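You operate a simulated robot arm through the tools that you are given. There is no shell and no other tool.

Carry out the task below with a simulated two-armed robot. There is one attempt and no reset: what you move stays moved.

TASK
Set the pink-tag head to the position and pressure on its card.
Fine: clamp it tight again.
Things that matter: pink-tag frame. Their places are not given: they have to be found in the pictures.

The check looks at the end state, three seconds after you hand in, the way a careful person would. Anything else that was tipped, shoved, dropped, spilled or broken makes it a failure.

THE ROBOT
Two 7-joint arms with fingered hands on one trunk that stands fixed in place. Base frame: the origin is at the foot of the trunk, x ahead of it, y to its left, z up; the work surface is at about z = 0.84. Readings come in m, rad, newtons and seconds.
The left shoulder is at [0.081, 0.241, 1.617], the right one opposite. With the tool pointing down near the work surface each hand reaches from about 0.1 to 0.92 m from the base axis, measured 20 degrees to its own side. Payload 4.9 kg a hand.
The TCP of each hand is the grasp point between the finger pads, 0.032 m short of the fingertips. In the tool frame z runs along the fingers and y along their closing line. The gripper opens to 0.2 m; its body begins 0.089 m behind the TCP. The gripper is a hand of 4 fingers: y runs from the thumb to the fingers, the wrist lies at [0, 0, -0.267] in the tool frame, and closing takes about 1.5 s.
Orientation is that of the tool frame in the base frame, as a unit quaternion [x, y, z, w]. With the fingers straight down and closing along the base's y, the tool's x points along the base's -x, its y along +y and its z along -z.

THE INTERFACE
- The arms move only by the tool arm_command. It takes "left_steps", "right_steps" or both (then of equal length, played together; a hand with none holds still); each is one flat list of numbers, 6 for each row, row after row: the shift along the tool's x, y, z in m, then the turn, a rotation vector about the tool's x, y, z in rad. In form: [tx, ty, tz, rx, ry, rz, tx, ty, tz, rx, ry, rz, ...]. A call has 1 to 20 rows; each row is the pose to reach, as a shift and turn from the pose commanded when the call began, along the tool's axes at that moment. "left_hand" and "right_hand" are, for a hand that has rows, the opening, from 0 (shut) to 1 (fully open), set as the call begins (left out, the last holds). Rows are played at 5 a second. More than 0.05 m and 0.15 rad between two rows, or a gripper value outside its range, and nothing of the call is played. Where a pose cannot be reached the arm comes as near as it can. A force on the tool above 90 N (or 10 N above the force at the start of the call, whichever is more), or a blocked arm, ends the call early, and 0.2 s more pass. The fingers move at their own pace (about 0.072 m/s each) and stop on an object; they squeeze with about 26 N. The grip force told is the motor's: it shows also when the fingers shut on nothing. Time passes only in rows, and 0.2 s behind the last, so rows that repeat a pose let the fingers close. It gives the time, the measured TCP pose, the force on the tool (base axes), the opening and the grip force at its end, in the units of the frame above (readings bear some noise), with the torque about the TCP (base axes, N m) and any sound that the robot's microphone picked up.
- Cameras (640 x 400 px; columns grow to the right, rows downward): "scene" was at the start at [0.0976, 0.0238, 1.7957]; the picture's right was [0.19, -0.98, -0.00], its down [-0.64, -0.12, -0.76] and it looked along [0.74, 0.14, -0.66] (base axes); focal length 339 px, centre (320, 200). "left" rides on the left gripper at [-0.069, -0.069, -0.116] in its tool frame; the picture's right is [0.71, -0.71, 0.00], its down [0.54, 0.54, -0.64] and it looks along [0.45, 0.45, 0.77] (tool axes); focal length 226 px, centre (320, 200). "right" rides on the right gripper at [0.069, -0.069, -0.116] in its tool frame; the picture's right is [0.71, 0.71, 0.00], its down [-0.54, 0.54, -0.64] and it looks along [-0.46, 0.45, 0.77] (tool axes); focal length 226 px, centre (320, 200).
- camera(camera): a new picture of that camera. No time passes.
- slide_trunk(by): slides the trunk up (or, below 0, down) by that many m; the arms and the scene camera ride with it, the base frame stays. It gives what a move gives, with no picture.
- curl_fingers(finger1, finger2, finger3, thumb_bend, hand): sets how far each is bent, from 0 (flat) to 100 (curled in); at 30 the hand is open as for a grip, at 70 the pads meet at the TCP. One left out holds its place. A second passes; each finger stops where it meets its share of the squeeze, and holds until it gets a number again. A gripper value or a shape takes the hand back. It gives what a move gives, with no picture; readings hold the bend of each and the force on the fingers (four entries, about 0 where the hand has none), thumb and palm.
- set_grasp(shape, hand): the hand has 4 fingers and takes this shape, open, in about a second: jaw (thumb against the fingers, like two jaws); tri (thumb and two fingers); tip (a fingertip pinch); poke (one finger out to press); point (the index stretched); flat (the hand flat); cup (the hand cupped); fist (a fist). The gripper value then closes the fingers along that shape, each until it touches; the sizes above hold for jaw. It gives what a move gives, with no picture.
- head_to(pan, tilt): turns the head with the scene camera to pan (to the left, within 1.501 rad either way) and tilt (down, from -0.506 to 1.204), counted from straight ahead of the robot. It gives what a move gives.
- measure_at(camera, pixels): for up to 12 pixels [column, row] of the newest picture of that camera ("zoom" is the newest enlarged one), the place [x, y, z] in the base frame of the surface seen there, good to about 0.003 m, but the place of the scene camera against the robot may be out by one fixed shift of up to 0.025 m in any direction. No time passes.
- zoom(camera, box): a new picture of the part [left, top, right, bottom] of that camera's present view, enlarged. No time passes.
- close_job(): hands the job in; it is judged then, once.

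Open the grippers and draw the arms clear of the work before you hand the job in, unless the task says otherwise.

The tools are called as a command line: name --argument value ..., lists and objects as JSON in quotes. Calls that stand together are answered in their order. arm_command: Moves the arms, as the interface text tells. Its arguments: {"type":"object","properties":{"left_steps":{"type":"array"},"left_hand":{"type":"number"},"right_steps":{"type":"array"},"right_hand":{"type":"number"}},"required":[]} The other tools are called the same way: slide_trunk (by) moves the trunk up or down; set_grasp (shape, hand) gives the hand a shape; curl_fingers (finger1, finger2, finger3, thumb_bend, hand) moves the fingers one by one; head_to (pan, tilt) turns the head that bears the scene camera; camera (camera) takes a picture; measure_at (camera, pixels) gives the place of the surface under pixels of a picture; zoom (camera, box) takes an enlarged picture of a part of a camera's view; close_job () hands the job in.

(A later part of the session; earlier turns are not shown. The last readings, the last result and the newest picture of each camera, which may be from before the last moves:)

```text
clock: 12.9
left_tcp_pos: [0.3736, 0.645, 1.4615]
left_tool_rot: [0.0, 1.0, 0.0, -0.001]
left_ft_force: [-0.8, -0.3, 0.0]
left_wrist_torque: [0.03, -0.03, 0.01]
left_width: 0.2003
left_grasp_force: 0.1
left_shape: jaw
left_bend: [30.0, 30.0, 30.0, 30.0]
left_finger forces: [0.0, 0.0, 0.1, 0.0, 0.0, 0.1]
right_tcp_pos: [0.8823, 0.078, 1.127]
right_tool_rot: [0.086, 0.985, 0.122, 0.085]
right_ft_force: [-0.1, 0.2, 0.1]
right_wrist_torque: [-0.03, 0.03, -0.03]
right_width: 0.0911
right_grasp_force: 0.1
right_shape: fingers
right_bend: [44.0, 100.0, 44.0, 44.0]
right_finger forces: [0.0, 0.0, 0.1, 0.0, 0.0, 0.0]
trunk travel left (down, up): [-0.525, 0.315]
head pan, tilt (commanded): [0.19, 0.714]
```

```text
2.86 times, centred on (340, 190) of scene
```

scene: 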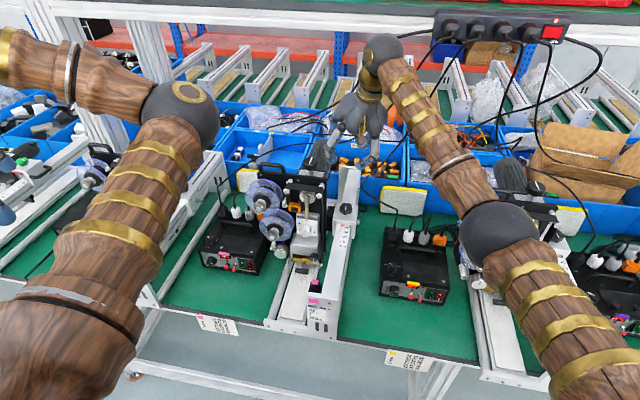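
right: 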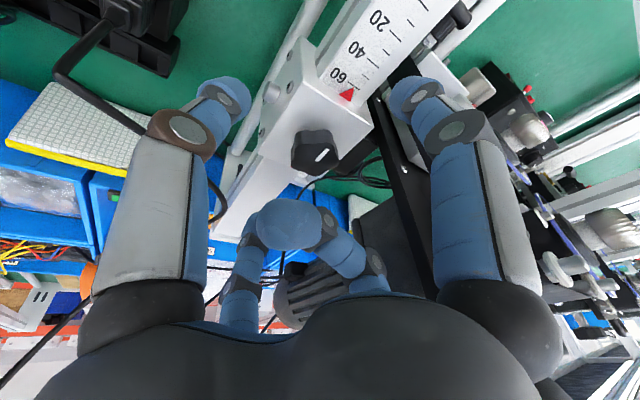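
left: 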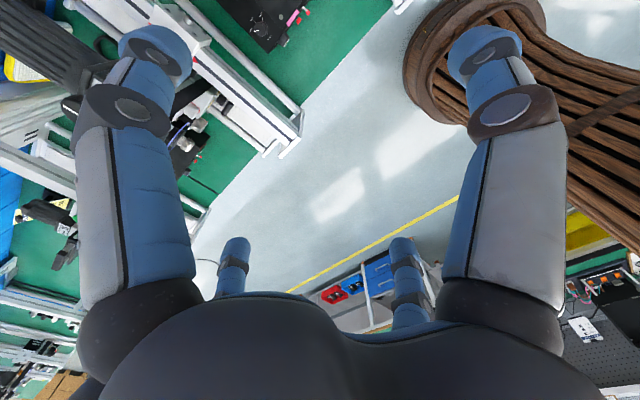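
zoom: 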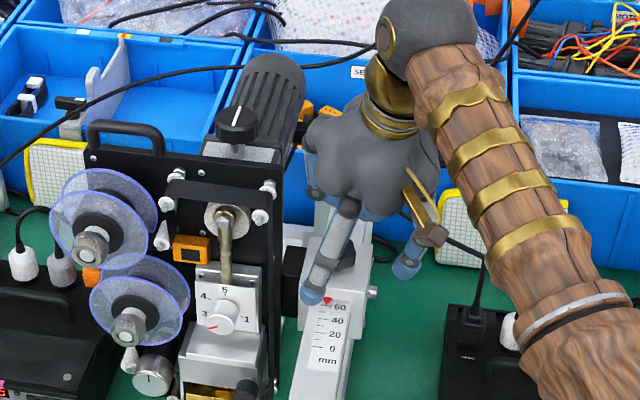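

The TCP is at (0.882,0.078,1.127) with fingertips just above knob-top height; the thumb would skim the carriage edge if lowered this wide. I narrow the three fingers to 50 here and check their gap against the knob.

curl_fingers --hand "right" --finger1 50 --finger3 50 --thumb_bend 50

camera --camera "right"

zoom --camera "right" --box '[180, 60, 460, 260]'

zoom --camera "scene" --box '[310, 170, 390, 240]'

```text
clock: 13.9
left_tcp_pos: [0.3722, 0.6443, 1.4616]
left_tool_rot: [-0.001, 1.0, 0.0, 0.0]
left_ft_force: [0.0, -0.1, -0.3]
left_wrist_torque: [-0.02, -0.01, -0.01]
left_width: 0.2
left_grasp_force: 0.0
left_shape: jaw
left_bend: [30.0, 30.0, 30.0, 30.0]
left_finger forces: [0.0, 0.0, 0.0, 0.1, 0.0, 0.0]
right_tcp_pos: [0.8819, 0.0788, 1.1284]
right_tool_rot: [0.087, 0.985, 0.123, 0.085]
right_ft_force: [0.2, 0.4, 0.2]
right_wrist_torque: [0.0, -0.01, -0.01]
right_width: 0.0695
right_grasp_force: 0.0
right_shape: fingers
right_bend: [50.0, 100.0, 50.0, 50.0]
right_finger forces: [0.0, 0.0, 0.0, 0.0, 0.0, 0.0]
trunk travel left (down, up): [-0.525, 0.315]
head pan, tilt (commanded): [0.19, 0.714]
```

```text
taken
```

right: 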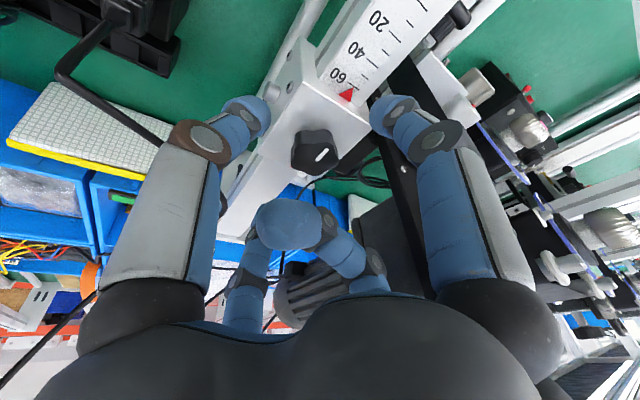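

```text
2.00 times, centred on (320, 160) of right
```

zoom: 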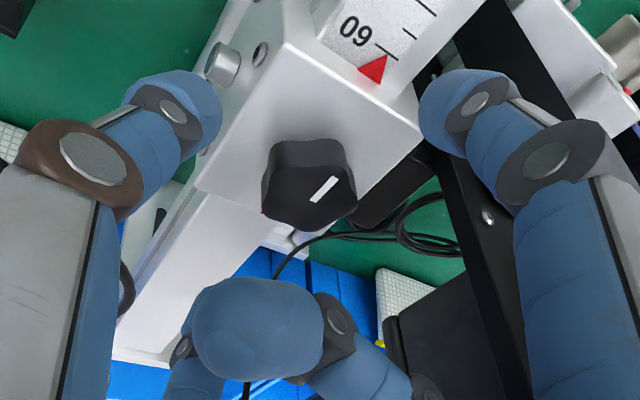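

```text
5.71 times, centred on (350, 205) of scene
```

zoom: 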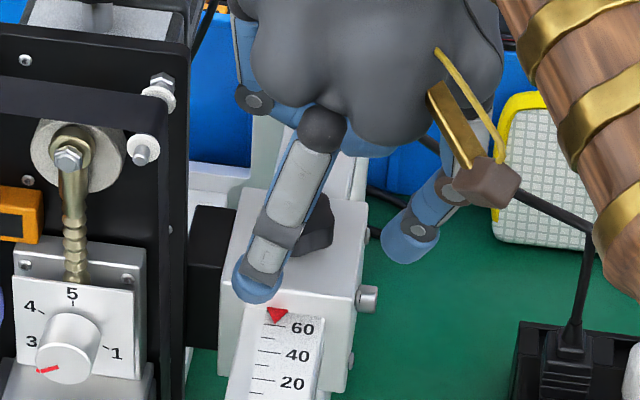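

With bend 50 the thumb (zoom 200,110) and front finger (460,110) straddle the knob (310,185) symmetrically. I lower 0.0215 m, then narrow a bit more before the last few millimetres.

arm_command --right_steps '[0.00159, -0.00275, 0.01027, 0, 0, 0, 0.00318, -0.0055, 0.02054, 0, 0, 0, 0.00318, -0.0055, 0.02054, 0, 0, 0]'

curl_fingers --hand "right" --finger1 54 --finger3 54 --thumb_bend 54

zoom --camera "right" --box '[180, 60, 460, 260]'

zoom --camera "scene" --box '[310, 170, 390, 240]'

```text
clock: 14.7
left_tcp_pos: [0.3743, 0.6431, 1.4617]
left_tool_rot: [0.001, 1.0, 0.0, -0.001]
left_ft_force: [-0.4, 0.1, 0.3]
left_wrist_torque: [0.0, -0.01, -0.02]
left_width: 0.2
left_grasp_force: 0.1
left_shape: jaw
left_bend: [30.0, 30.0, 30.0, 30.0]
left_finger forces: [0.0, 0.0, 0.0, 0.0, 0.1, 0.0]
right_tcp_pos: [0.882, 0.0777, 1.1067]
right_tool_rot: [0.086, 0.985, 0.122, 0.086]
right_ft_force: [-0.7, -0.7, -1.4]
right_wrist_torque: [0.02, -0.01, 0.0]
right_width: 0.0696
right_grasp_force: 0.0
right_shape: fingers
right_bend: [50.0, 100.0, 50.0, 50.0]
right_finger forces: [0.1, 0.1, 0.0, 0.1, 0.1, 0.1]
trunk travel left (down, up): [-0.525, 0.315]
head pan, tilt (commanded): [0.19, 0.714]
```

```text
clock: 15.7
left_tcp_pos: [0.3731, 0.6431, 1.4614]
left_tool_rot: [0.0, 1.0, -0.001, -0.001]
left_ft_force: [0.4, -0.8, 1.1]
left_wrist_torque: [-0.01, 0.0, 0.0]
left_width: 0.1997
left_grasp_force: 0.1
left_shape: jaw
left_bend: [30.0, 30.0, 30.0, 30.0]
left_finger forces: [0.0, 0.0, 0.0, 0.0, 0.1, 0.0]
right_tcp_pos: [0.8808, 0.0785, 1.1062]
right_tool_rot: [0.086, 0.985, 0.123, 0.086]
right_ft_force: [0.2, -1.1, -0.5]
right_wrist_torque: [-0.02, 0.02, 0.02]
right_width: 0.0551
right_grasp_force: 0.1
right_shape: fingers
right_bend: [54.0, 100.0, 54.0, 54.0]
right_finger forces: [0.0, 0.1, 0.0, 0.0, 0.0, 0.1]
trunk travel left (down, up): [-0.525, 0.315]
head pan, tilt (commanded): [0.19, 0.714]
```

```text
2.00 times, centred on (320, 160) of right
```

zoom: 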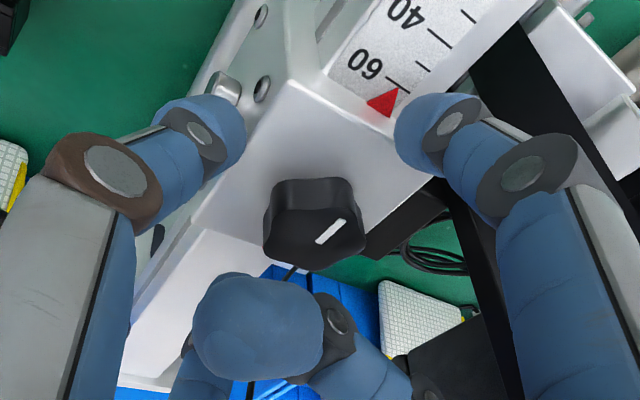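

```text
5.71 times, centred on (350, 205) of scene
```

zoom: 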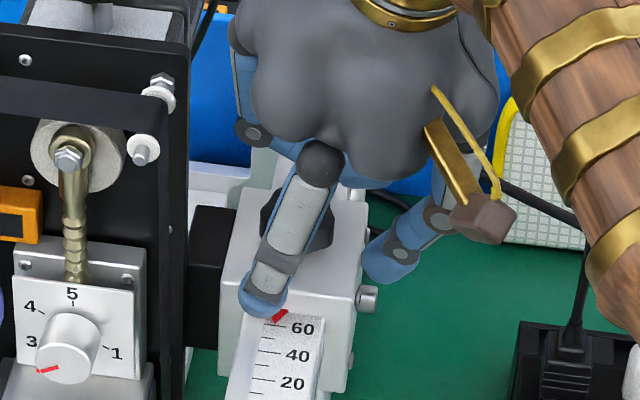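

The projected knob centre agrees with the picture (zoom 318,240), so the grasp is centred. I lower 6 mm more and close the three fingers on the knob.

arm_command --right_steps '[0.0009, -0.0015, 0.0057, 0, 0, 0, 0.0009, -0.0015, 0.0057, 0, 0, 0]'

curl_fingers --hand "right" --finger1 75 --finger3 75 --thumb_bend 75

zoom --camera "right" --box '[180, 60, 460, 260]'

zoom --camera "scene" --box '[310, 170, 390, 240]'

```text
clock: 16.3
left_tcp_pos: [0.374, 0.6444, 1.463]
left_tool_rot: [0.0, 1.0, -0.001, -0.001]
left_ft_force: [0.1, 0.7, 0.9]
left_wrist_torque: [-0.04, -0.02, 0.04]
left_width: 0.2001
left_grasp_force: 0.0
left_shape: jaw
left_bend: [30.0, 30.0, 30.0, 30.0]
left_finger forces: [0.0, 0.0, 0.0, 0.1, 0.0, 0.0]
right_tcp_pos: [0.8809, 0.0778, 1.1014]
right_tool_rot: [0.087, 0.985, 0.123, 0.085]
right_ft_force: [-0.4, 0.2, -0.3]
right_wrist_torque: [0.03, -0.01, 0.0]
right_width: 0.055
right_grasp_force: 0.0
right_shape: fingers
right_bend: [54.0, 100.0, 54.0, 54.0]
right_finger forces: [0.0, 0.1, 0.1, 0.0, 0.1, 0.1]
trunk travel left (down, up): [-0.525, 0.315]
head pan, tilt (commanded): [0.19, 0.714]
```

```text
clock: 17.3
left_tcp_pos: [0.3736, 0.64, 1.463]
left_tool_rot: [0.0, 1.0, 0.0, 0.0]
left_ft_force: [-0.2, 0.2, -0.9]
left_wrist_torque: [0.03, 0.01, 0.0]
left_width: 0.1999
left_grasp_force: 0.1
left_shape: jaw
left_bend: [30.0, 30.0, 30.0, 30.0]
left_finger forces: [0.0, 0.0, 0.0, 0.0, 0.1, 0.0]
right_tcp_pos: [0.8809, 0.0744, 1.0987]
right_tool_rot: [0.087, 0.985, 0.124, 0.085]
right_ft_force: [-5.9, -23.2, -6.2]
right_wrist_torque: [-0.78, 0.43, -0.15]
right_width: 0.0491
right_grasp_force: 20.7
right_shape: fingers
right_bend: [56.0, 100.0, 63.0, 58.0]
right_finger forces: [7.6, 0.0, 8.0, 0.0, 25.2, 0.0]
trunk travel left (down, up): [-0.525, 0.315]
head pan, tilt (commanded): [0.19, 0.714]
```

```text
2.00 times, centred on (320, 160) of right
```

zoom: 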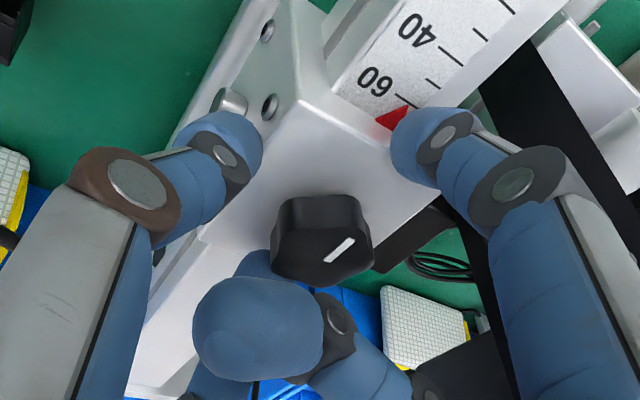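

```text
5.71 times, centred on (350, 205) of scene
```

zoom: 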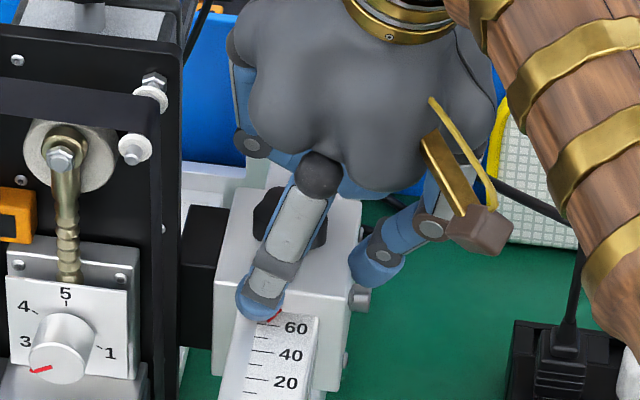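

The thumb force of 25 N with the arm shifted 3 mm in −y, and the thumb at zoom (245,140), show the thumb pressing the carriage's side rather than the knob. I reopen, and measure the structures near the head and fingertips before trying again higher.

curl_fingers --hand "right" --finger1 50 --finger3 50 --thumb_bend 46

zoom --camera "right" --box '[180, 60, 460, 260]'

measure_at --camera "zoom" --pixels '[[400, 350], [390, 325], [440, 330], [430, 170], [470, 200], [490, 260], [235, 110], [225, 140], [400, 120], [380, 150], [310, 230], [300, 110]]'

```text
clock: 18.3
left_tcp_pos: [0.3727, 0.6464, 1.4609]
left_tool_rot: [0.0, 1.0, -0.001, 0.0]
left_ft_force: [-0.7, -0.2, 0.8]
left_wrist_torque: [-0.09, -0.01, 0.02]
left_width: 0.2001
left_grasp_force: 0.2
left_shape: jaw
left_bend: [30.0, 30.0, 30.0, 30.0]
left_finger forces: [0.1, 0.0, 0.0, 0.1, 0.1, 0.1]
right_tcp_pos: [0.881, 0.0795, 1.0991]
right_tool_rot: [0.086, 0.985, 0.122, 0.087]
right_ft_force: [0.5, 0.2, 0.9]
right_wrist_torque: [0.0, -0.03, -0.01]
right_width: 0.0765
right_grasp_force: 0.0
right_shape: fingers
right_bend: [50.0, 100.0, 50.0, 46.0]
right_finger forces: [0.1, 0.1, 0.0, 0.0, 0.0, 0.0]
trunk travel left (down, up): [-0.525, 0.315]
head pan, tilt (commanded): [0.19, 0.714]
```

```text
2.00 times, centred on (320, 160) of right
```

zoom: 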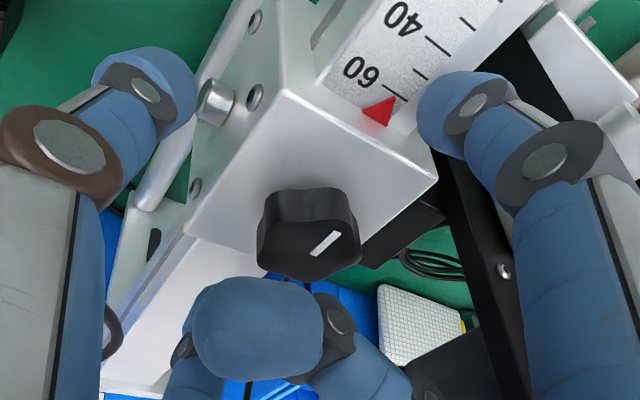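

```text
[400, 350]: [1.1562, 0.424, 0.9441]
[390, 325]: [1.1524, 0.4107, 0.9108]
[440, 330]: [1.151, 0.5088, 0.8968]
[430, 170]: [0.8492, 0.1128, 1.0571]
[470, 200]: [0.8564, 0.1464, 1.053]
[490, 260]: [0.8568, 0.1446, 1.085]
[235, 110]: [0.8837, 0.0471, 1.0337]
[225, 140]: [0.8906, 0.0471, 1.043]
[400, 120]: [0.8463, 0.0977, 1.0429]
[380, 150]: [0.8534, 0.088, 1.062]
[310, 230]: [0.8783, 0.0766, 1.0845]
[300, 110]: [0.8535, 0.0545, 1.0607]
```

Carriage edges are at x≈0.8535 and y≈0.047, top z≈1.061, so the thumb was indeed just below the top edge. I raise 12 mm, narrow to 55, lower 8 mm to TCP z≈1.104 and close again.

arm_command --right_steps '[-0.00178, 0.00307, -0.01146, 0, 0, 0, -0.00178, 0.00307, -0.01146, 0, 0, 0]'

curl_fingers --hand "right" --finger1 55 --finger3 55 --thumb_bend 55

arm_command --right_steps '[0.00118, -0.00205, 0.00764, 0, 0, 0, 0.00118, -0.00205, 0.00764, 0, 0, 0]'

zoom --camera "right" --box '[180, 60, 460, 260]'

zoom --camera "scene" --box '[310, 170, 390, 240]'

```text
clock: 18.9
left_tcp_pos: [0.3737, 0.6443, 1.4611]
left_tool_rot: [0.0, 1.0, -0.001, 0.0]
left_ft_force: [-0.1, 0.5, -0.2]
left_wrist_torque: [-0.01, -0.01, -0.02]
left_width: 0.1999
left_grasp_force: 0.1
left_shape: jaw
left_bend: [30.0, 30.0, 30.0, 30.0]
left_finger forces: [0.0, 0.0, 0.1, 0.0, 0.1, 0.0]
right_tcp_pos: [0.882, 0.0785, 1.1133]
right_tool_rot: [0.086, 0.985, 0.123, 0.086]
right_ft_force: [-0.7, 0.1, 0.7]
right_wrist_torque: [-0.03, -0.01, 0.0]
right_width: 0.0765
right_grasp_force: 0.1
right_shape: fingers
right_bend: [50.0, 100.0, 50.0, 46.0]
right_finger forces: [0.0, 0.0, 0.0, 0.0, 0.0, 0.1]
trunk travel left (down, up): [-0.525, 0.315]
head pan, tilt (commanded): [0.19, 0.714]
```

```text
clock: 19.9
left_tcp_pos: [0.3741, 0.6431, 1.4619]
left_tool_rot: [0.0, 1.0, -0.001, -0.001]
left_ft_force: [-0.2, 0.0, -0.5]
left_wrist_torque: [0.02, 0.02, 0.02]
left_width: 0.1998
left_grasp_force: 0.2
left_shape: jaw
left_bend: [30.0, 30.0, 30.0, 30.0]
left_finger forces: [0.0, 0.0, 0.0, 0.0, 0.0, 0.0]
right_tcp_pos: [0.8813, 0.0785, 1.1131]
right_tool_rot: [0.087, 0.985, 0.122, 0.086]
right_ft_force: [-0.1, -0.8, -0.6]
right_wrist_torque: [0.0, -0.01, -0.01]
right_width: 0.0515
right_grasp_force: 0.2
right_shape: fingers
right_bend: [55.0, 100.0, 55.0, 55.0]
right_finger forces: [0.0, 0.0, 0.0, 0.0, 0.0, 0.0]
trunk travel left (down, up): [-0.525, 0.315]
head pan, tilt (commanded): [0.19, 0.714]
```

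```text
clock: 20.5
left_tcp_pos: [0.3739, 0.643, 1.4615]
left_tool_rot: [0.001, 1.0, 0.0, 0.0]
left_ft_force: [-0.4, -0.2, -0.4]
left_wrist_torque: [0.0, 0.0, -0.03]
left_width: 0.1998
left_grasp_force: 0.1
left_shape: jaw
left_bend: [30.0, 30.0, 30.0, 30.0]
left_finger forces: [0.0, 0.1, 0.0, 0.1, 0.0, 0.1]
right_tcp_pos: [0.8805, 0.0785, 1.1048]
right_tool_rot: [0.087, 0.985, 0.122, 0.086]
right_ft_force: [0.1, -0.9, 1.8]
right_wrist_torque: [-0.14, -0.04, 0.03]
right_width: 0.0516
right_grasp_force: 1.1
right_shape: fingers
right_bend: [55.0, 100.0, 55.0, 55.0]
right_finger forces: [0.0, 0.0, 0.0, 0.0, 2.0, 0.0]
trunk travel left (down, up): [-0.525, 0.315]
head pan, tilt (commanded): [0.19, 0.714]
```

```text
2.00 times, centred on (320, 160) of right
```

zoom: 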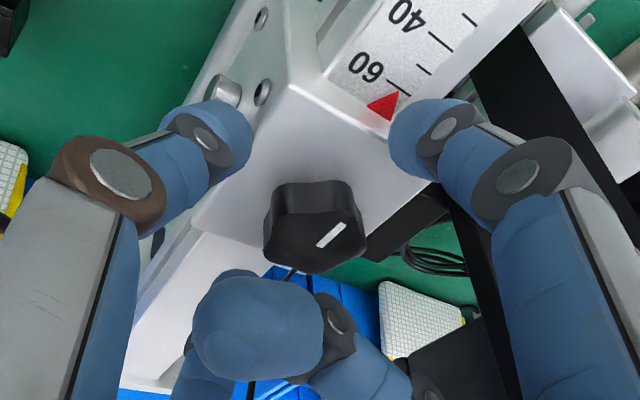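

```text
5.71 times, centred on (350, 205) of scene
```

zoom: 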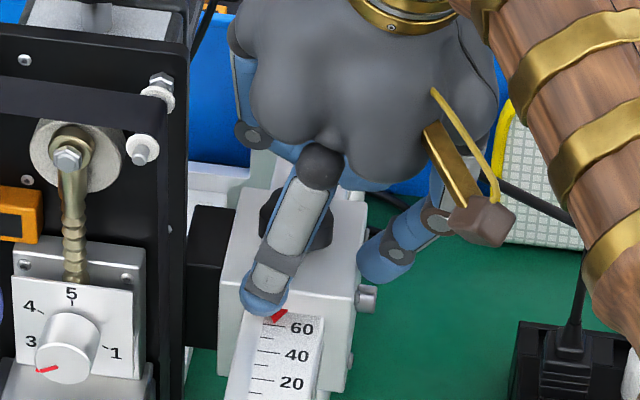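

The thumb already feels 2 N and looks to be at the carriage edge still. I measure the fingertip surfaces themselves to know where they really are.

measure_at --camera "zoom" --pixels '[[300, 280], [480, 330]]'

zoom --camera "right" --box '[180, 60, 460, 260]'

measure_at --camera "zoom" --pixels '[[240, 120], [248, 145], [235, 165], [205, 135], [397, 140], [405, 165], [425, 110], [440, 130], [260, 300], [345, 235], [318, 240], [290, 190]]'

```text
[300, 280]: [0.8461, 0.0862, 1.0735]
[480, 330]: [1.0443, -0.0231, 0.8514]
```

```text
2.00 times, centred on (320, 160) of right
```

zoom: 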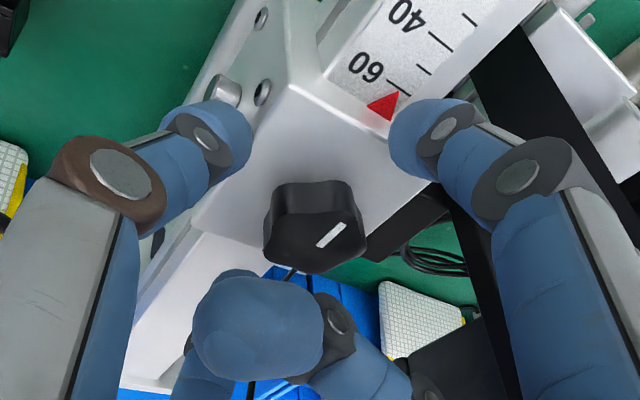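

```text
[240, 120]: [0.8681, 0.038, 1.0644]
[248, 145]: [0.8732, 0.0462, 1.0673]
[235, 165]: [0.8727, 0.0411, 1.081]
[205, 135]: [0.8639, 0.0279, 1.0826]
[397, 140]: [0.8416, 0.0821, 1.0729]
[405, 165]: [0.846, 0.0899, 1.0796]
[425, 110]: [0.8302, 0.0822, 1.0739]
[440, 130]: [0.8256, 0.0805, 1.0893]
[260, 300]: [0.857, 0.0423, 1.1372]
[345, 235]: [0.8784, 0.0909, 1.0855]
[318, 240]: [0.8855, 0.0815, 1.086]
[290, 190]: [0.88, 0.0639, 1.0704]
```

The thumb tip is at about (0.873,0.046,1.065), still 2 cm short of the knob's rim and at carriage-top height; the front tip is at x≈0.845. I raise 5 mm and bend further to 62, then check again.

arm_command --right_steps '[-0.00074, 0.00128, -0.00478, 0, 0, 0, -0.00074, 0.00128, -0.00478, 0, 0, 0]'

curl_fingers --hand "right" --finger1 62 --finger3 62 --thumb_bend 62

zoom --camera "right" --box '[180, 60, 460, 260]'

measure_at --camera "zoom" --pixels '[[240, 120], [248, 145], [260, 150], [265, 165], [390, 140], [380, 160], [400, 165], [425, 110], [345, 235], [318, 240]]'

```text
clock: 21.1
left_tcp_pos: [0.3736, 0.6441, 1.4624]
left_tool_rot: [0.0, 1.0, 0.001, 0.001]
left_ft_force: [0.2, 0.3, -0.1]
left_wrist_torque: [-0.03, -0.01, 0.0]
left_width: 0.2001
left_grasp_force: 0.0
left_shape: jaw
left_bend: [30.0, 30.0, 30.0, 30.0]
left_finger forces: [0.1, 0.0, 0.1, 0.0, 0.1, 0.0]
right_tcp_pos: [0.8805, 0.0792, 1.1103]
right_tool_rot: [0.087, 0.985, 0.123, 0.085]
right_ft_force: [0.3, 0.0, 0.1]
right_wrist_torque: [0.02, 0.01, -0.02]
right_width: 0.0517
right_grasp_force: 0.1
right_shape: fingers
right_bend: [55.0, 100.0, 55.0, 55.0]
right_finger forces: [0.0, 0.0, 0.0, 0.0, 0.0, 0.0]
trunk travel left (down, up): [-0.525, 0.315]
head pan, tilt (commanded): [0.19, 0.714]
```

```text
clock: 22.1
left_tcp_pos: [0.3741, 0.6428, 1.4615]
left_tool_rot: [0.001, 1.0, 0.0, -0.001]
left_ft_force: [-0.7, 0.0, 0.3]
left_wrist_torque: [0.0, -0.01, -0.02]
left_width: 0.2
left_grasp_force: 0.2
left_shape: jaw
left_bend: [30.0, 30.0, 30.0, 30.0]
left_finger forces: [0.0, 0.0, 0.1, 0.0, 0.1, 0.0]
right_tcp_pos: [0.8822, 0.0765, 1.1104]
right_tool_rot: [0.087, 0.985, 0.122, 0.086]
right_ft_force: [0.6, -7.1, -0.2]
right_wrist_torque: [-0.36, -0.01, -0.01]
right_width: 0.033
right_grasp_force: 4.2
right_shape: fingers
right_bend: [62.0, 100.0, 61.0, 60.0]
right_finger forces: [0.0, 0.0, 0.8, 0.0, 6.9, 0.0]
trunk travel left (down, up): [-0.525, 0.315]
head pan, tilt (commanded): [0.19, 0.714]
```

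```text
2.00 times, centred on (320, 160) of right
```

zoom: 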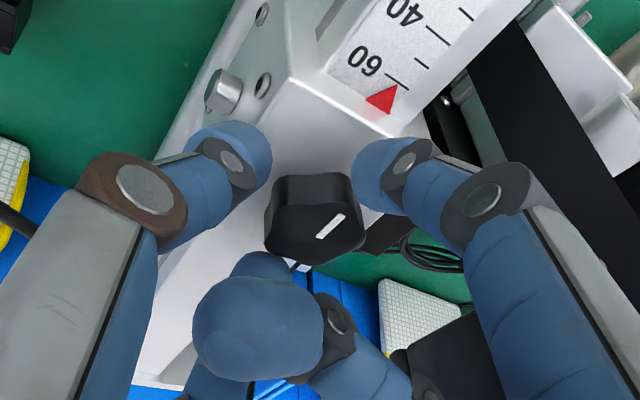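

```text
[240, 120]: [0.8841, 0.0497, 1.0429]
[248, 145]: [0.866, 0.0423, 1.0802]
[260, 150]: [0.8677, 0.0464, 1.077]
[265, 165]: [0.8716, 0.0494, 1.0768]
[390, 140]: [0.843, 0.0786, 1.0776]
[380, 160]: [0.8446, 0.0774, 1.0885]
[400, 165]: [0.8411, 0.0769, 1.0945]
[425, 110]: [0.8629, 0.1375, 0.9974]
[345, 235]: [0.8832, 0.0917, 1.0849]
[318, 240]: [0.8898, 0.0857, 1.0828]
```

Now the thumb touches the knob (6.9 N at bend 60) with the front and back fingers about to meet it. I close the three fingers firmly.

curl_fingers --hand "right" --finger1 80 --finger3 80 --thumb_bend 70

zoom --camera "right" --box '[180, 60, 460, 260]'

zoom --camera "scene" --box '[310, 170, 390, 240]'

```text
clock: 23.1
left_tcp_pos: [0.3744, 0.6407, 1.4639]
left_tool_rot: [0.001, 1.0, 0.0, -0.001]
left_ft_force: [0.1, 0.0, -0.1]
left_wrist_torque: [0.01, -0.01, -0.01]
left_width: 0.1999
left_grasp_force: 0.0
left_shape: jaw
left_bend: [30.0, 30.0, 30.0, 30.0]
left_finger forces: [0.0, 0.0, 0.0, 0.1, 0.0, 0.0]
right_tcp_pos: [0.8816, 0.0751, 1.1099]
right_tool_rot: [0.087, 0.985, 0.122, 0.086]
right_ft_force: [-2.6, -17.6, -4.1]
right_wrist_torque: [-0.86, 0.09, 0.02]
right_width: 0.0287
right_grasp_force: 17.9
right_shape: fingers
right_bend: [65.0, 100.0, 63.0, 62.0]
right_finger forces: [8.1, 0.1, 7.7, 0.0, 19.7, 0.0]
trunk travel left (down, up): [-0.525, 0.315]
head pan, tilt (commanded): [0.19, 0.714]
```

```text
2.00 times, centred on (320, 160) of right
```

zoom: 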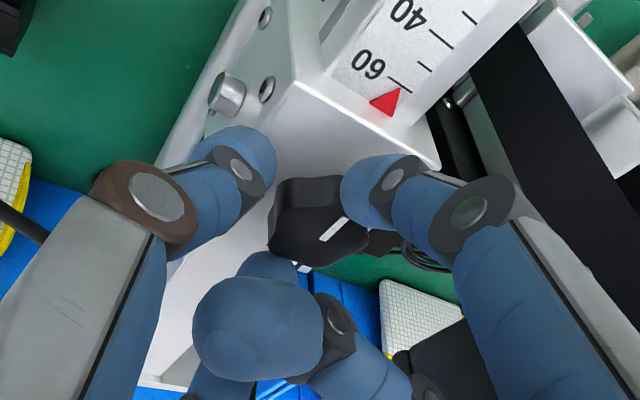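

```text
5.71 times, centred on (350, 205) of scene
```

zoom: 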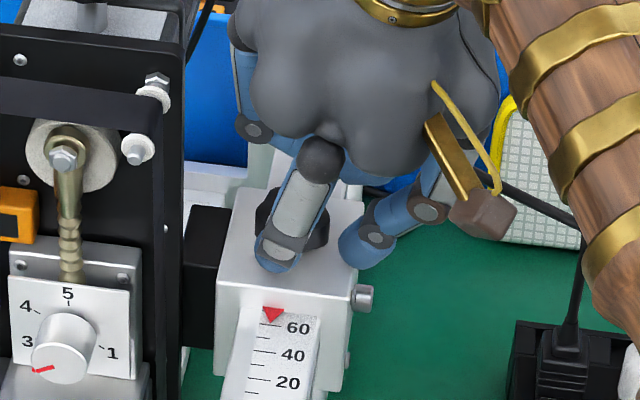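

The knob is held by thumb (20 N) and both fingers (8 N each). I turn it counter-clockwise (seen from above) by 0.8 rad about the knob's vertical axis.

arm_command --right_steps '[-0.00078, -0.00036, 2e-05, -0.0148, 0.0256, -0.0955, -0.00158, -0.00064, 8e-05, -0.0296, 0.0512, -0.1911, -0.0024, -0.00084, 0.00015, -0.0444, 0.0768, -0.2866, -0.00324, -0.00096, 0.00025, -0.0592, 0.1024, -0.3821, -0.0041, -0.00099, 0.00037, -0.074, 0.128, -0.4777, -0.00494, -0.00096, 0.0005, -0.0888, 0.1536, -0.5732, -0.00577, -0.00083, 0.00067, -0.1036, 0.1792, -0.6687, -0.0066, -0.00063, 0.00086, -0.1184, 0.2048, -0.7642]'

camera --camera "right"

zoom --camera "right" --box '[180, 60, 460, 260]'

zoom --camera "scene" --box '[310, 170, 390, 240]'

```text
clock: 24.9
left_tcp_pos: [0.3743, 0.6416, 1.4629]
left_tool_rot: [0.001, 1.0, 0.001, -0.001]
left_ft_force: [-0.4, 0.0, -0.5]
left_wrist_torque: [-0.03, -0.01, 0.0]
left_width: 0.1997
left_grasp_force: 0.0
left_shape: jaw
left_bend: [30.0, 30.0, 30.0, 30.0]
left_finger forces: [0.0, 0.0, 0.0, 0.1, 0.0, 0.1]
right_tcp_pos: [0.8872, 0.0743, 1.1114]
right_tool_rot: [-0.304, 0.941, 0.146, 0.033]
right_ft_force: [7.2, -22.2, 4.7]
right_wrist_torque: [-0.75, -0.34, -0.12]
right_width: 0.0198
right_grasp_force: 18.8
right_shape: fingers
right_bend: [65.0, 100.0, 63.0, 65.0]
right_finger forces: [9.8, 0.0, 6.9, 0.0, 20.9, 0.0]
trunk travel left (down, up): [-0.525, 0.315]
head pan, tilt (commanded): [0.19, 0.714]
```

```text
taken
```

right: 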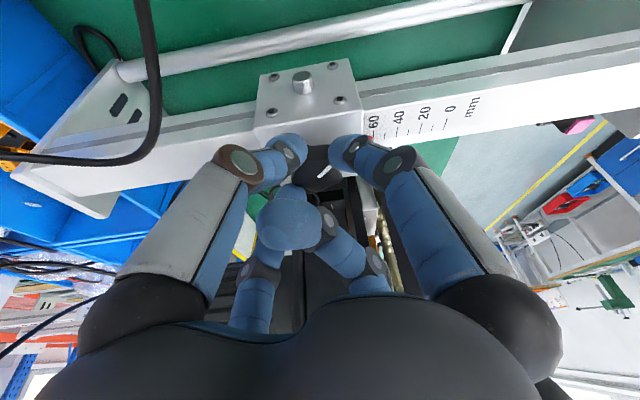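

```text
2.00 times, centred on (320, 160) of right
```

zoom: 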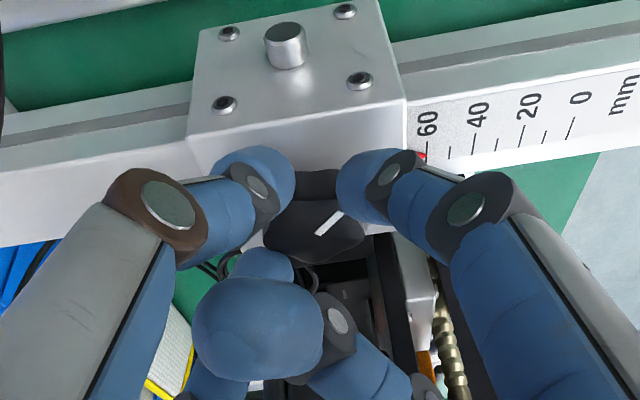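

```text
5.71 times, centred on (350, 205) of scene
```

zoom: 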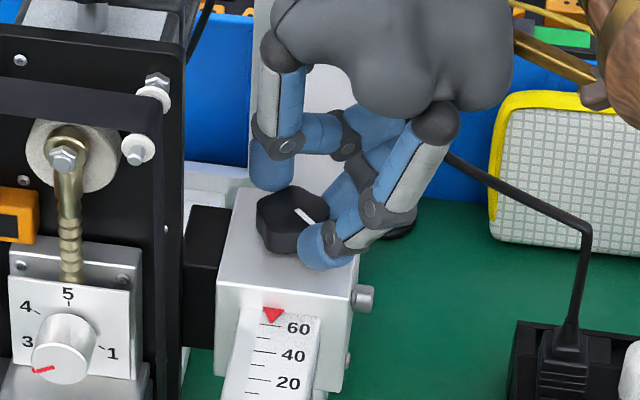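

The white line turned with the hand (scene zoom line now points right-front), so the knob has turned about 45° counter-clockwise with little torque. I open the fingers, swing the hand back clockwise 0.8 rad, and regrip for another stroke.

curl_fingers --hand "right" --finger1 55 --finger3 55 --thumb_bend 55

arm_command --right_steps '[0.00074, 0.00043, 0.0, 0.0148, -0.0256, 0.0955, 0.00143, 0.00093, 3e-05, 0.0296, -0.0512, 0.1911, 0.00206, 0.0015, 9e-05, 0.0444, -0.0768, 0.2866, 0.00266, 0.00211, 0.00015, 0.0592, -0.1024, 0.3821, 0.00316, 0.0028, 0.00026, 0.074, -0.128, 0.4777, 0.00363, 0.0035, 0.00038, 0.0888, -0.1536, 0.5732, 0.00399, 0.00427, 0.00052, 0.1036, -0.1792, 0.6687, 0.00431, 0.00504, 0.00068, 0.1184, -0.2048, 0.7642, 0.00431, 0.00504, 0.00068, 0.1184, -0.2048, 0.7642]'

zoom --camera "right" --box '[180, 60, 460, 260]'

zoom --camera "scene" --box '[310, 170, 390, 240]'

```text
clock: 25.9
left_tcp_pos: [0.3718, 0.6447, 1.4634]
left_tool_rot: [0.0, 1.0, -0.001, 0.0]
left_ft_force: [-0.8, 0.7, -0.6]
left_wrist_torque: [-0.05, 0.01, 0.05]
left_width: 0.1999
left_grasp_force: 0.1
left_shape: jaw
left_bend: [30.0, 30.0, 30.0, 30.0]
left_finger forces: [0.0, 0.1, 0.0, 0.0, 0.1, 0.1]
right_tcp_pos: [0.886, 0.077, 1.1123]
right_tool_rot: [-0.304, 0.941, 0.145, 0.032]
right_ft_force: [-1.6, -2.4, 10.5]
right_wrist_torque: [-0.44, -0.16, -0.11]
right_width: 0.048
right_grasp_force: 5.0
right_shape: fingers
right_bend: [55.0, 100.0, 55.0, 56.0]
right_finger forces: [0.1, 0.0, 0.0, 0.1, 10.0, 0.0]
trunk travel left (down, up): [-0.525, 0.315]
head pan, tilt (commanded): [0.19, 0.714]
```

```text
clock: 27.9
left_tcp_pos: [0.3739, 0.6448, 1.4619]
left_tool_rot: [0.0, 1.0, 0.001, 0.0]
left_ft_force: [0.0, 0.2, 0.5]
left_wrist_torque: [-0.03, 0.04, 0.01]
left_width: 0.2001
left_grasp_force: 0.1
left_shape: jaw
left_bend: [30.0, 30.0, 30.0, 30.0]
left_finger forces: [0.0, 0.1, 0.0, 0.0, 0.0, 0.1]
right_tcp_pos: [0.8802, 0.0787, 1.1097]
right_tool_rot: [0.087, 0.985, 0.123, 0.085]
right_ft_force: [-0.5, 0.1, -0.7]
right_wrist_torque: [-0.02, 0.0, -0.04]
right_width: 0.0507
right_grasp_force: 0.0
right_shape: fingers
right_bend: [55.0, 100.0, 55.0, 55.0]
right_finger forces: [0.0, 0.0, 0.1, 0.0, 0.0, 0.2]
trunk travel left (down, up): [-0.525, 0.315]
head pan, tilt (commanded): [0.19, 0.714]
```

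```text
2.00 times, centred on (320, 160) of right
```

zoom: 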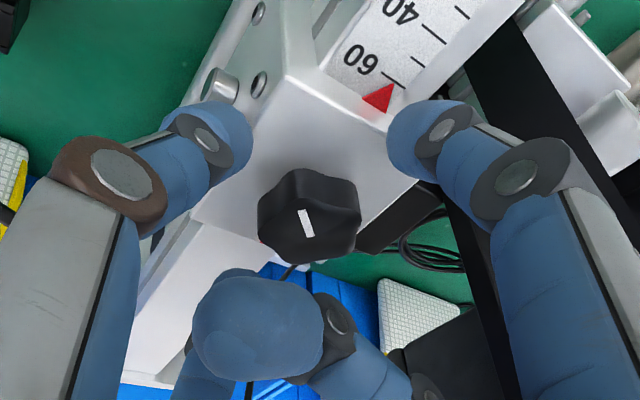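

```text
5.71 times, centred on (350, 205) of scene
```

zoom: 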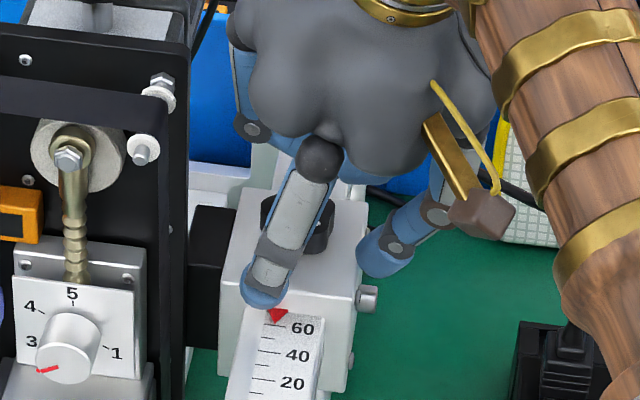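

The knob's line is now rotated about 45° from its start and the pointer is unmoved. I regrip and make a second counter-clockwise stroke.

curl_fingers --hand "right" --finger1 80 --finger3 80 --thumb_bend 70

arm_command --right_steps '[-0.00078, -0.00036, 2e-05, -0.0148, 0.0256, -0.0955, -0.00158, -0.00064, 8e-05, -0.0296, 0.0512, -0.1911, -0.0024, -0.00084, 0.00015, -0.0444, 0.0768, -0.2866, -0.00324, -0.00096, 0.00025, -0.0592, 0.1024, -0.3821, -0.0041, -0.00099, 0.00037, -0.074, 0.128, -0.4777, -0.00494, -0.00096, 0.0005, -0.0888, 0.1536, -0.5732, -0.00577, -0.00083, 0.00067, -0.1036, 0.1792, -0.6687, -0.0066, -0.00063, 0.00086, -0.1184, 0.2048, -0.7642]'

zoom --camera "right" --box '[180, 60, 460, 260]'

zoom --camera "scene" --box '[310, 170, 390, 240]'

```text
clock: 28.9
left_tcp_pos: [0.3745, 0.6403, 1.4651]
left_tool_rot: [0.0, 1.0, 0.001, -0.002]
left_ft_force: [0.4, 0.3, 0.0]
left_wrist_torque: [0.01, 0.01, 0.01]
left_width: 0.1997
left_grasp_force: 0.1
left_shape: jaw
left_bend: [30.0, 30.0, 30.0, 30.0]
left_finger forces: [0.0, 0.1, 0.0, 0.0, 0.0, 0.0]
right_tcp_pos: [0.8801, 0.076, 1.1106]
right_tool_rot: [0.087, 0.985, 0.123, 0.086]
right_ft_force: [-0.5, -20.9, -2.1]
right_wrist_torque: [-1.12, 0.02, 0.04]
right_width: 0.0277
right_grasp_force: 18.5
right_shape: fingers
right_bend: [65.0, 100.0, 63.0, 62.0]
right_finger forces: [6.8, 0.0, 7.0, 0.0, 22.8, 0.0]
trunk travel left (down, up): [-0.525, 0.315]
head pan, tilt (commanded): [0.19, 0.714]
```

```text
clock: 30.7
left_tcp_pos: [0.3744, 0.6415, 1.4638]
left_tool_rot: [0.001, 1.0, 0.002, 0.001]
left_ft_force: [-0.3, 0.4, -0.2]
left_wrist_torque: [0.0, 0.0, 0.02]
left_width: 0.1999
left_grasp_force: 0.1
left_shape: jaw
left_bend: [30.0, 30.0, 30.0, 30.0]
left_finger forces: [0.1, 0.0, 0.0, 0.1, 0.0, 0.0]
right_tcp_pos: [0.8863, 0.0738, 1.1106]
right_tool_rot: [-0.304, 0.941, 0.146, 0.032]
right_ft_force: [5.2, -24.4, 7.8]
right_wrist_torque: [-0.85, -0.16, -0.07]
right_width: 0.0193
right_grasp_force: 19.6
right_shape: fingers
right_bend: [65.0, 100.0, 63.0, 65.0]
right_finger forces: [11.9, 0.0, 6.4, 0.0, 20.2, 0.0]
trunk travel left (down, up): [-0.525, 0.315]
head pan, tilt (commanded): [0.19, 0.714]
```

```text
2.00 times, centred on (320, 160) of right
```

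zoom: 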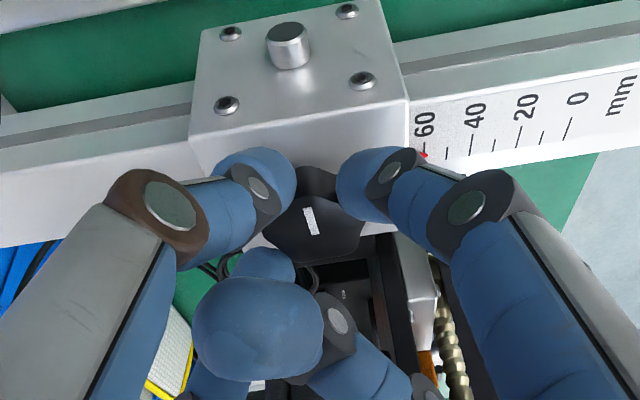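

```text
5.71 times, centred on (350, 205) of scene
```

zoom: 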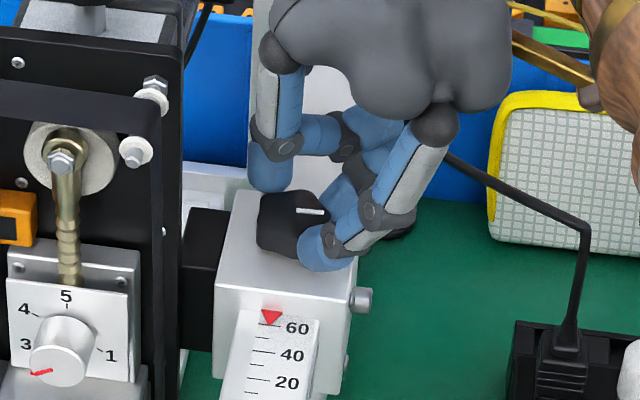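

The white line now points right (≈90° turned). While holding the knob I test-pull the carriage 6 mm toward the robot to see if it is free.

arm_command --right_steps '[0.0016, 0.0012, 0.0001, 0, 0, 0, 0.0033, 0.0023, 0.0001, 0, 0, 0, 0.0049, 0.0035, 0.0002, 0, 0, 0, 0.0049, 0.0035, 0.0002, 0, 0, 0]'

zoom --camera "right" --box '[180, 60, 460, 260]'

zoom --camera "scene" --box '[310, 170, 390, 240]'

```text
clock: 31.7
left_tcp_pos: [0.3734, 0.6403, 1.4629]
left_tool_rot: [0.001, 1.0, 0.0, 0.0]
left_ft_force: [0.1, -0.2, 0.7]
left_wrist_torque: [-0.03, 0.03, -0.01]
left_width: 0.1999
left_grasp_force: 0.1
left_shape: jaw
left_bend: [30.0, 30.0, 30.0, 30.0]
left_finger forces: [0.0, 0.0, 0.0, 0.0, 0.1, 0.0]
right_tcp_pos: [0.8814, 0.0735, 1.1103]
right_tool_rot: [-0.304, 0.941, 0.148, 0.031]
right_ft_force: [4.0, -23.7, 8.0]
right_wrist_torque: [-0.82, -0.14, -0.09]
right_width: 0.0191
right_grasp_force: 19.3
right_shape: fingers
right_bend: [65.0, 100.0, 63.0, 65.0]
right_finger forces: [12.5, 0.1, 6.3, 0.1, 19.2, 0.0]
trunk travel left (down, up): [-0.525, 0.315]
head pan, tilt (commanded): [0.19, 0.714]
```

```text
2.00 times, centred on (320, 160) of right
```

zoom: 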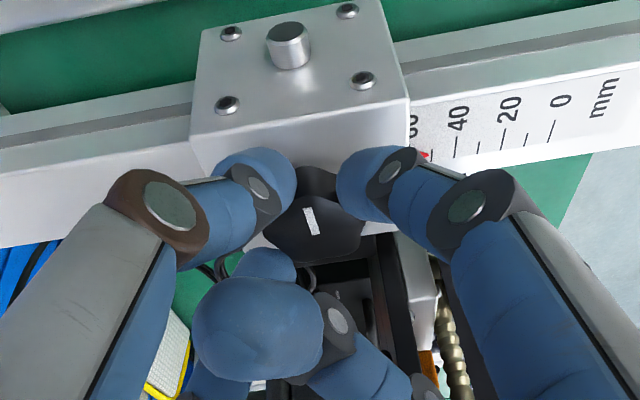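

```text
5.71 times, centred on (350, 205) of scene
```

zoom: 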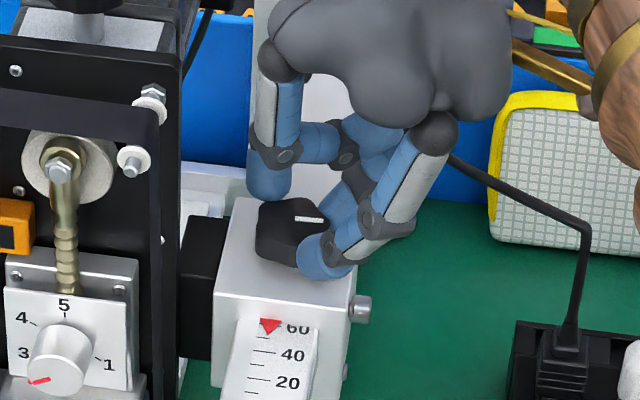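

The carriage slid 6 mm with no added force, so it's free; the pointer is now near 56. Before sliding farther I check that nothing stands in the head's way, measuring the controller box beside the head and the head's lower parts.

zoom --camera "scene" --box '[190, 170, 350, 340]'

measure_at --camera "zoom" --pixels '[[160, 220], [178, 190], [160, 170], [245, 215], [225, 150], [270, 205], [310, 230], [300, 280], [330, 215], [310, 330], [255, 205], [200, 100]]'

```text
2.35 times, centred on (270, 255) of scene
```

zoom: 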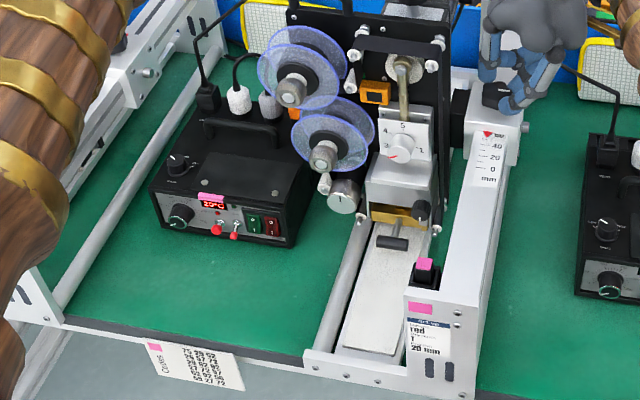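

```text
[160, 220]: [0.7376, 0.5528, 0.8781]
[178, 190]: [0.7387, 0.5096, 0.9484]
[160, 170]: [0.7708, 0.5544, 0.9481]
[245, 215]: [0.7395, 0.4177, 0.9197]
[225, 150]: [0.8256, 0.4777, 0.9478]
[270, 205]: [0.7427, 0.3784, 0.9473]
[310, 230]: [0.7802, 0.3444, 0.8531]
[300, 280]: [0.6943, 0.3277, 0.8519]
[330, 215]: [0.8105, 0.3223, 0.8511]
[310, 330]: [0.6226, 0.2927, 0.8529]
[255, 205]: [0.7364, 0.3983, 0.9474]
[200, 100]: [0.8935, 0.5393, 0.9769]
```

Nothing blocks the way (controller box right edge y≈0.35, top lower than the spools). I slide the carriage another 33 mm toward the robot.

arm_command --right_steps '[0.00447, 0.0032, 0.00017, 0, 0, 0, 0.00894, 0.00639, 0.00033, 0, 0, 0, 0.01341, 0.00959, 0.0005, 0, 0, 0, 0.01788, 0.01279, 0.00066, 0, 0, 0, 0.02235, 0.01598, 0.00083, 0, 0, 0, 0.02682, 0.01918, 0.00099, 0, 0, 0, 0.02682, 0.01918, 0.00099, 0, 0, 0]'

zoom --camera "right" --box '[180, 60, 460, 260]'

zoom --camera "scene" --box '[310, 190, 370, 260]'

```text
clock: 33.3
left_tcp_pos: [0.3736, 0.6419, 1.4645]
left_tool_rot: [0.001, 1.0, 0.001, 0.0]
left_ft_force: [-0.8, 0.5, -0.2]
left_wrist_torque: [-0.01, 0.01, -0.02]
left_width: 0.1998
left_grasp_force: 0.1
left_shape: jaw
left_bend: [30.0, 30.0, 30.0, 30.0]
left_finger forces: [0.0, 0.0, 0.0, 0.0, 0.1, 0.0]
right_tcp_pos: [0.8491, 0.0751, 1.1101]
right_tool_rot: [-0.304, 0.941, 0.147, 0.032]
right_ft_force: [3.2, -21.5, 5.7]
right_wrist_torque: [-0.77, -0.1, -0.06]
right_width: 0.0193
right_grasp_force: 18.7
right_shape: fingers
right_bend: [64.0, 100.0, 63.0, 65.0]
right_finger forces: [12.3, 0.0, 5.7, 0.0, 18.4, 0.0]
trunk travel left (down, up): [-0.525, 0.315]
head pan, tilt (commanded): [0.19, 0.714]
```

```text
2.00 times, centred on (320, 160) of right
```

zoom: 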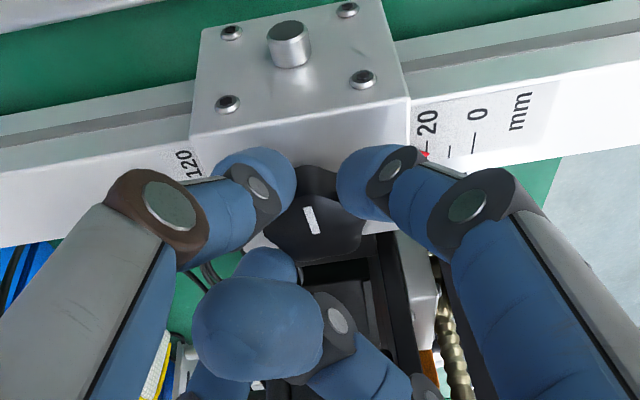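

```text
5.71 times, centred on (340, 225) of scene
```

zoom: 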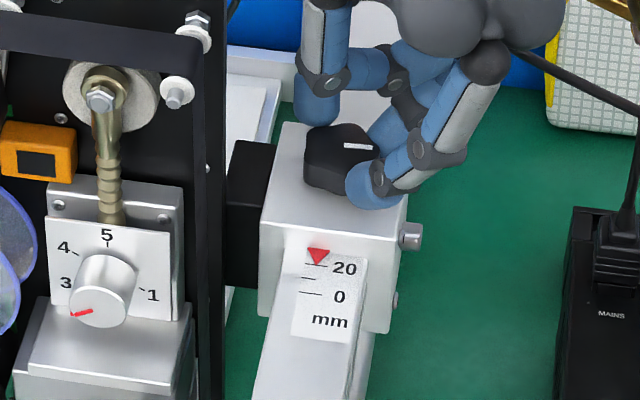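

The pointer is now just short of 20. I zoom in tightly from both cameras on the triangle and the 20 tick to read it finely.

zoom --camera "right" --box '[355, 105, 435, 155]'

zoom --camera "scene" --box '[330, 225, 354, 240]'

```text
8.00 times, centred on (395, 130) of right
```

zoom: 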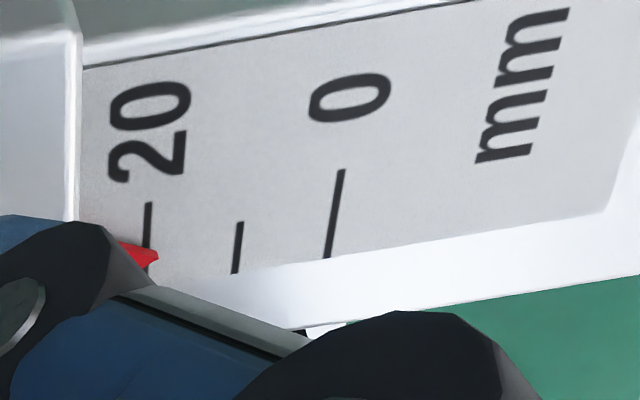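

```text
16.00 times, centred on (342, 232) of scene
```

zoom: 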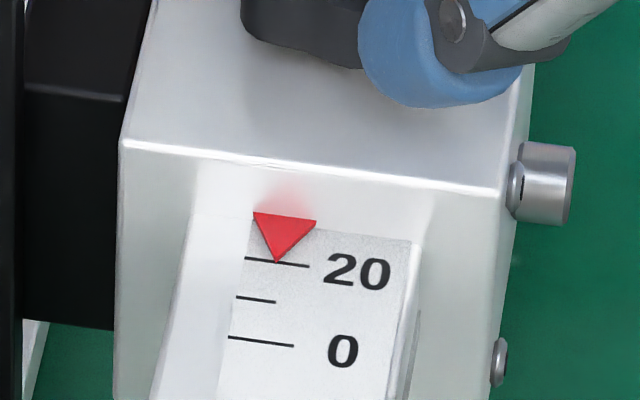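

In the scene view the tip sits on the 20 tick, while the wrist view shows it about 1 mm past toward 0, so the true value is perhaps 19–19.5. I zoom in even closer to refine the reading.

zoom --camera "right" --box '[364, 126, 392, 143]'

zoom --camera "scene" --box '[334, 230, 346, 238]'

measure_at --camera "right" --pixels '[[373, 136], [372, 137], [374, 131], [385, 135], [396, 130], [372, 122], [385, 122], [395, 122], [405, 120], [390, 126]]'

```text
16.00 times, centred on (378, 134) of right
```

zoom: 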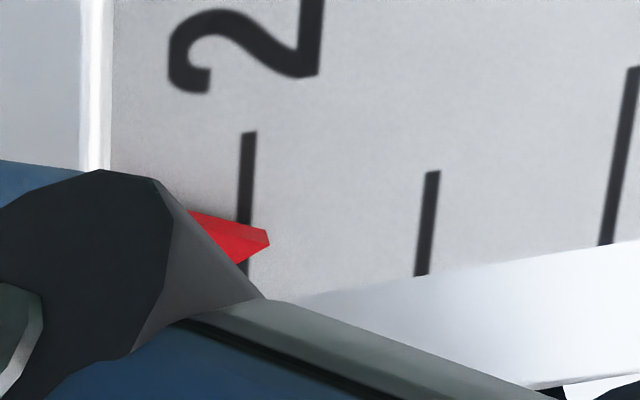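

```text
16.00 times, centred on (340, 234) of scene
```

zoom: 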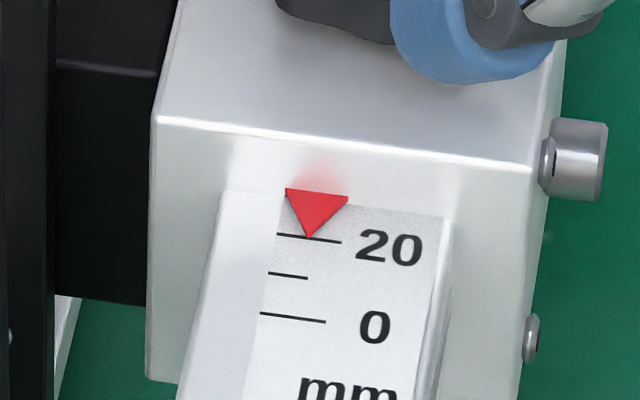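

```text
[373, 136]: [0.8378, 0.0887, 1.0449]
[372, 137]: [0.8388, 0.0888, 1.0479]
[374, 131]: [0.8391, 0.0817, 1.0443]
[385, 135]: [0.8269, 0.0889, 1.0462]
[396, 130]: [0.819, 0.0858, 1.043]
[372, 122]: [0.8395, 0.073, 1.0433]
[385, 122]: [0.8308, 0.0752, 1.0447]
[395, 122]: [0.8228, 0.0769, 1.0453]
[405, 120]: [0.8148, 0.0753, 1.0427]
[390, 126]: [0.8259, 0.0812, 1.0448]
```

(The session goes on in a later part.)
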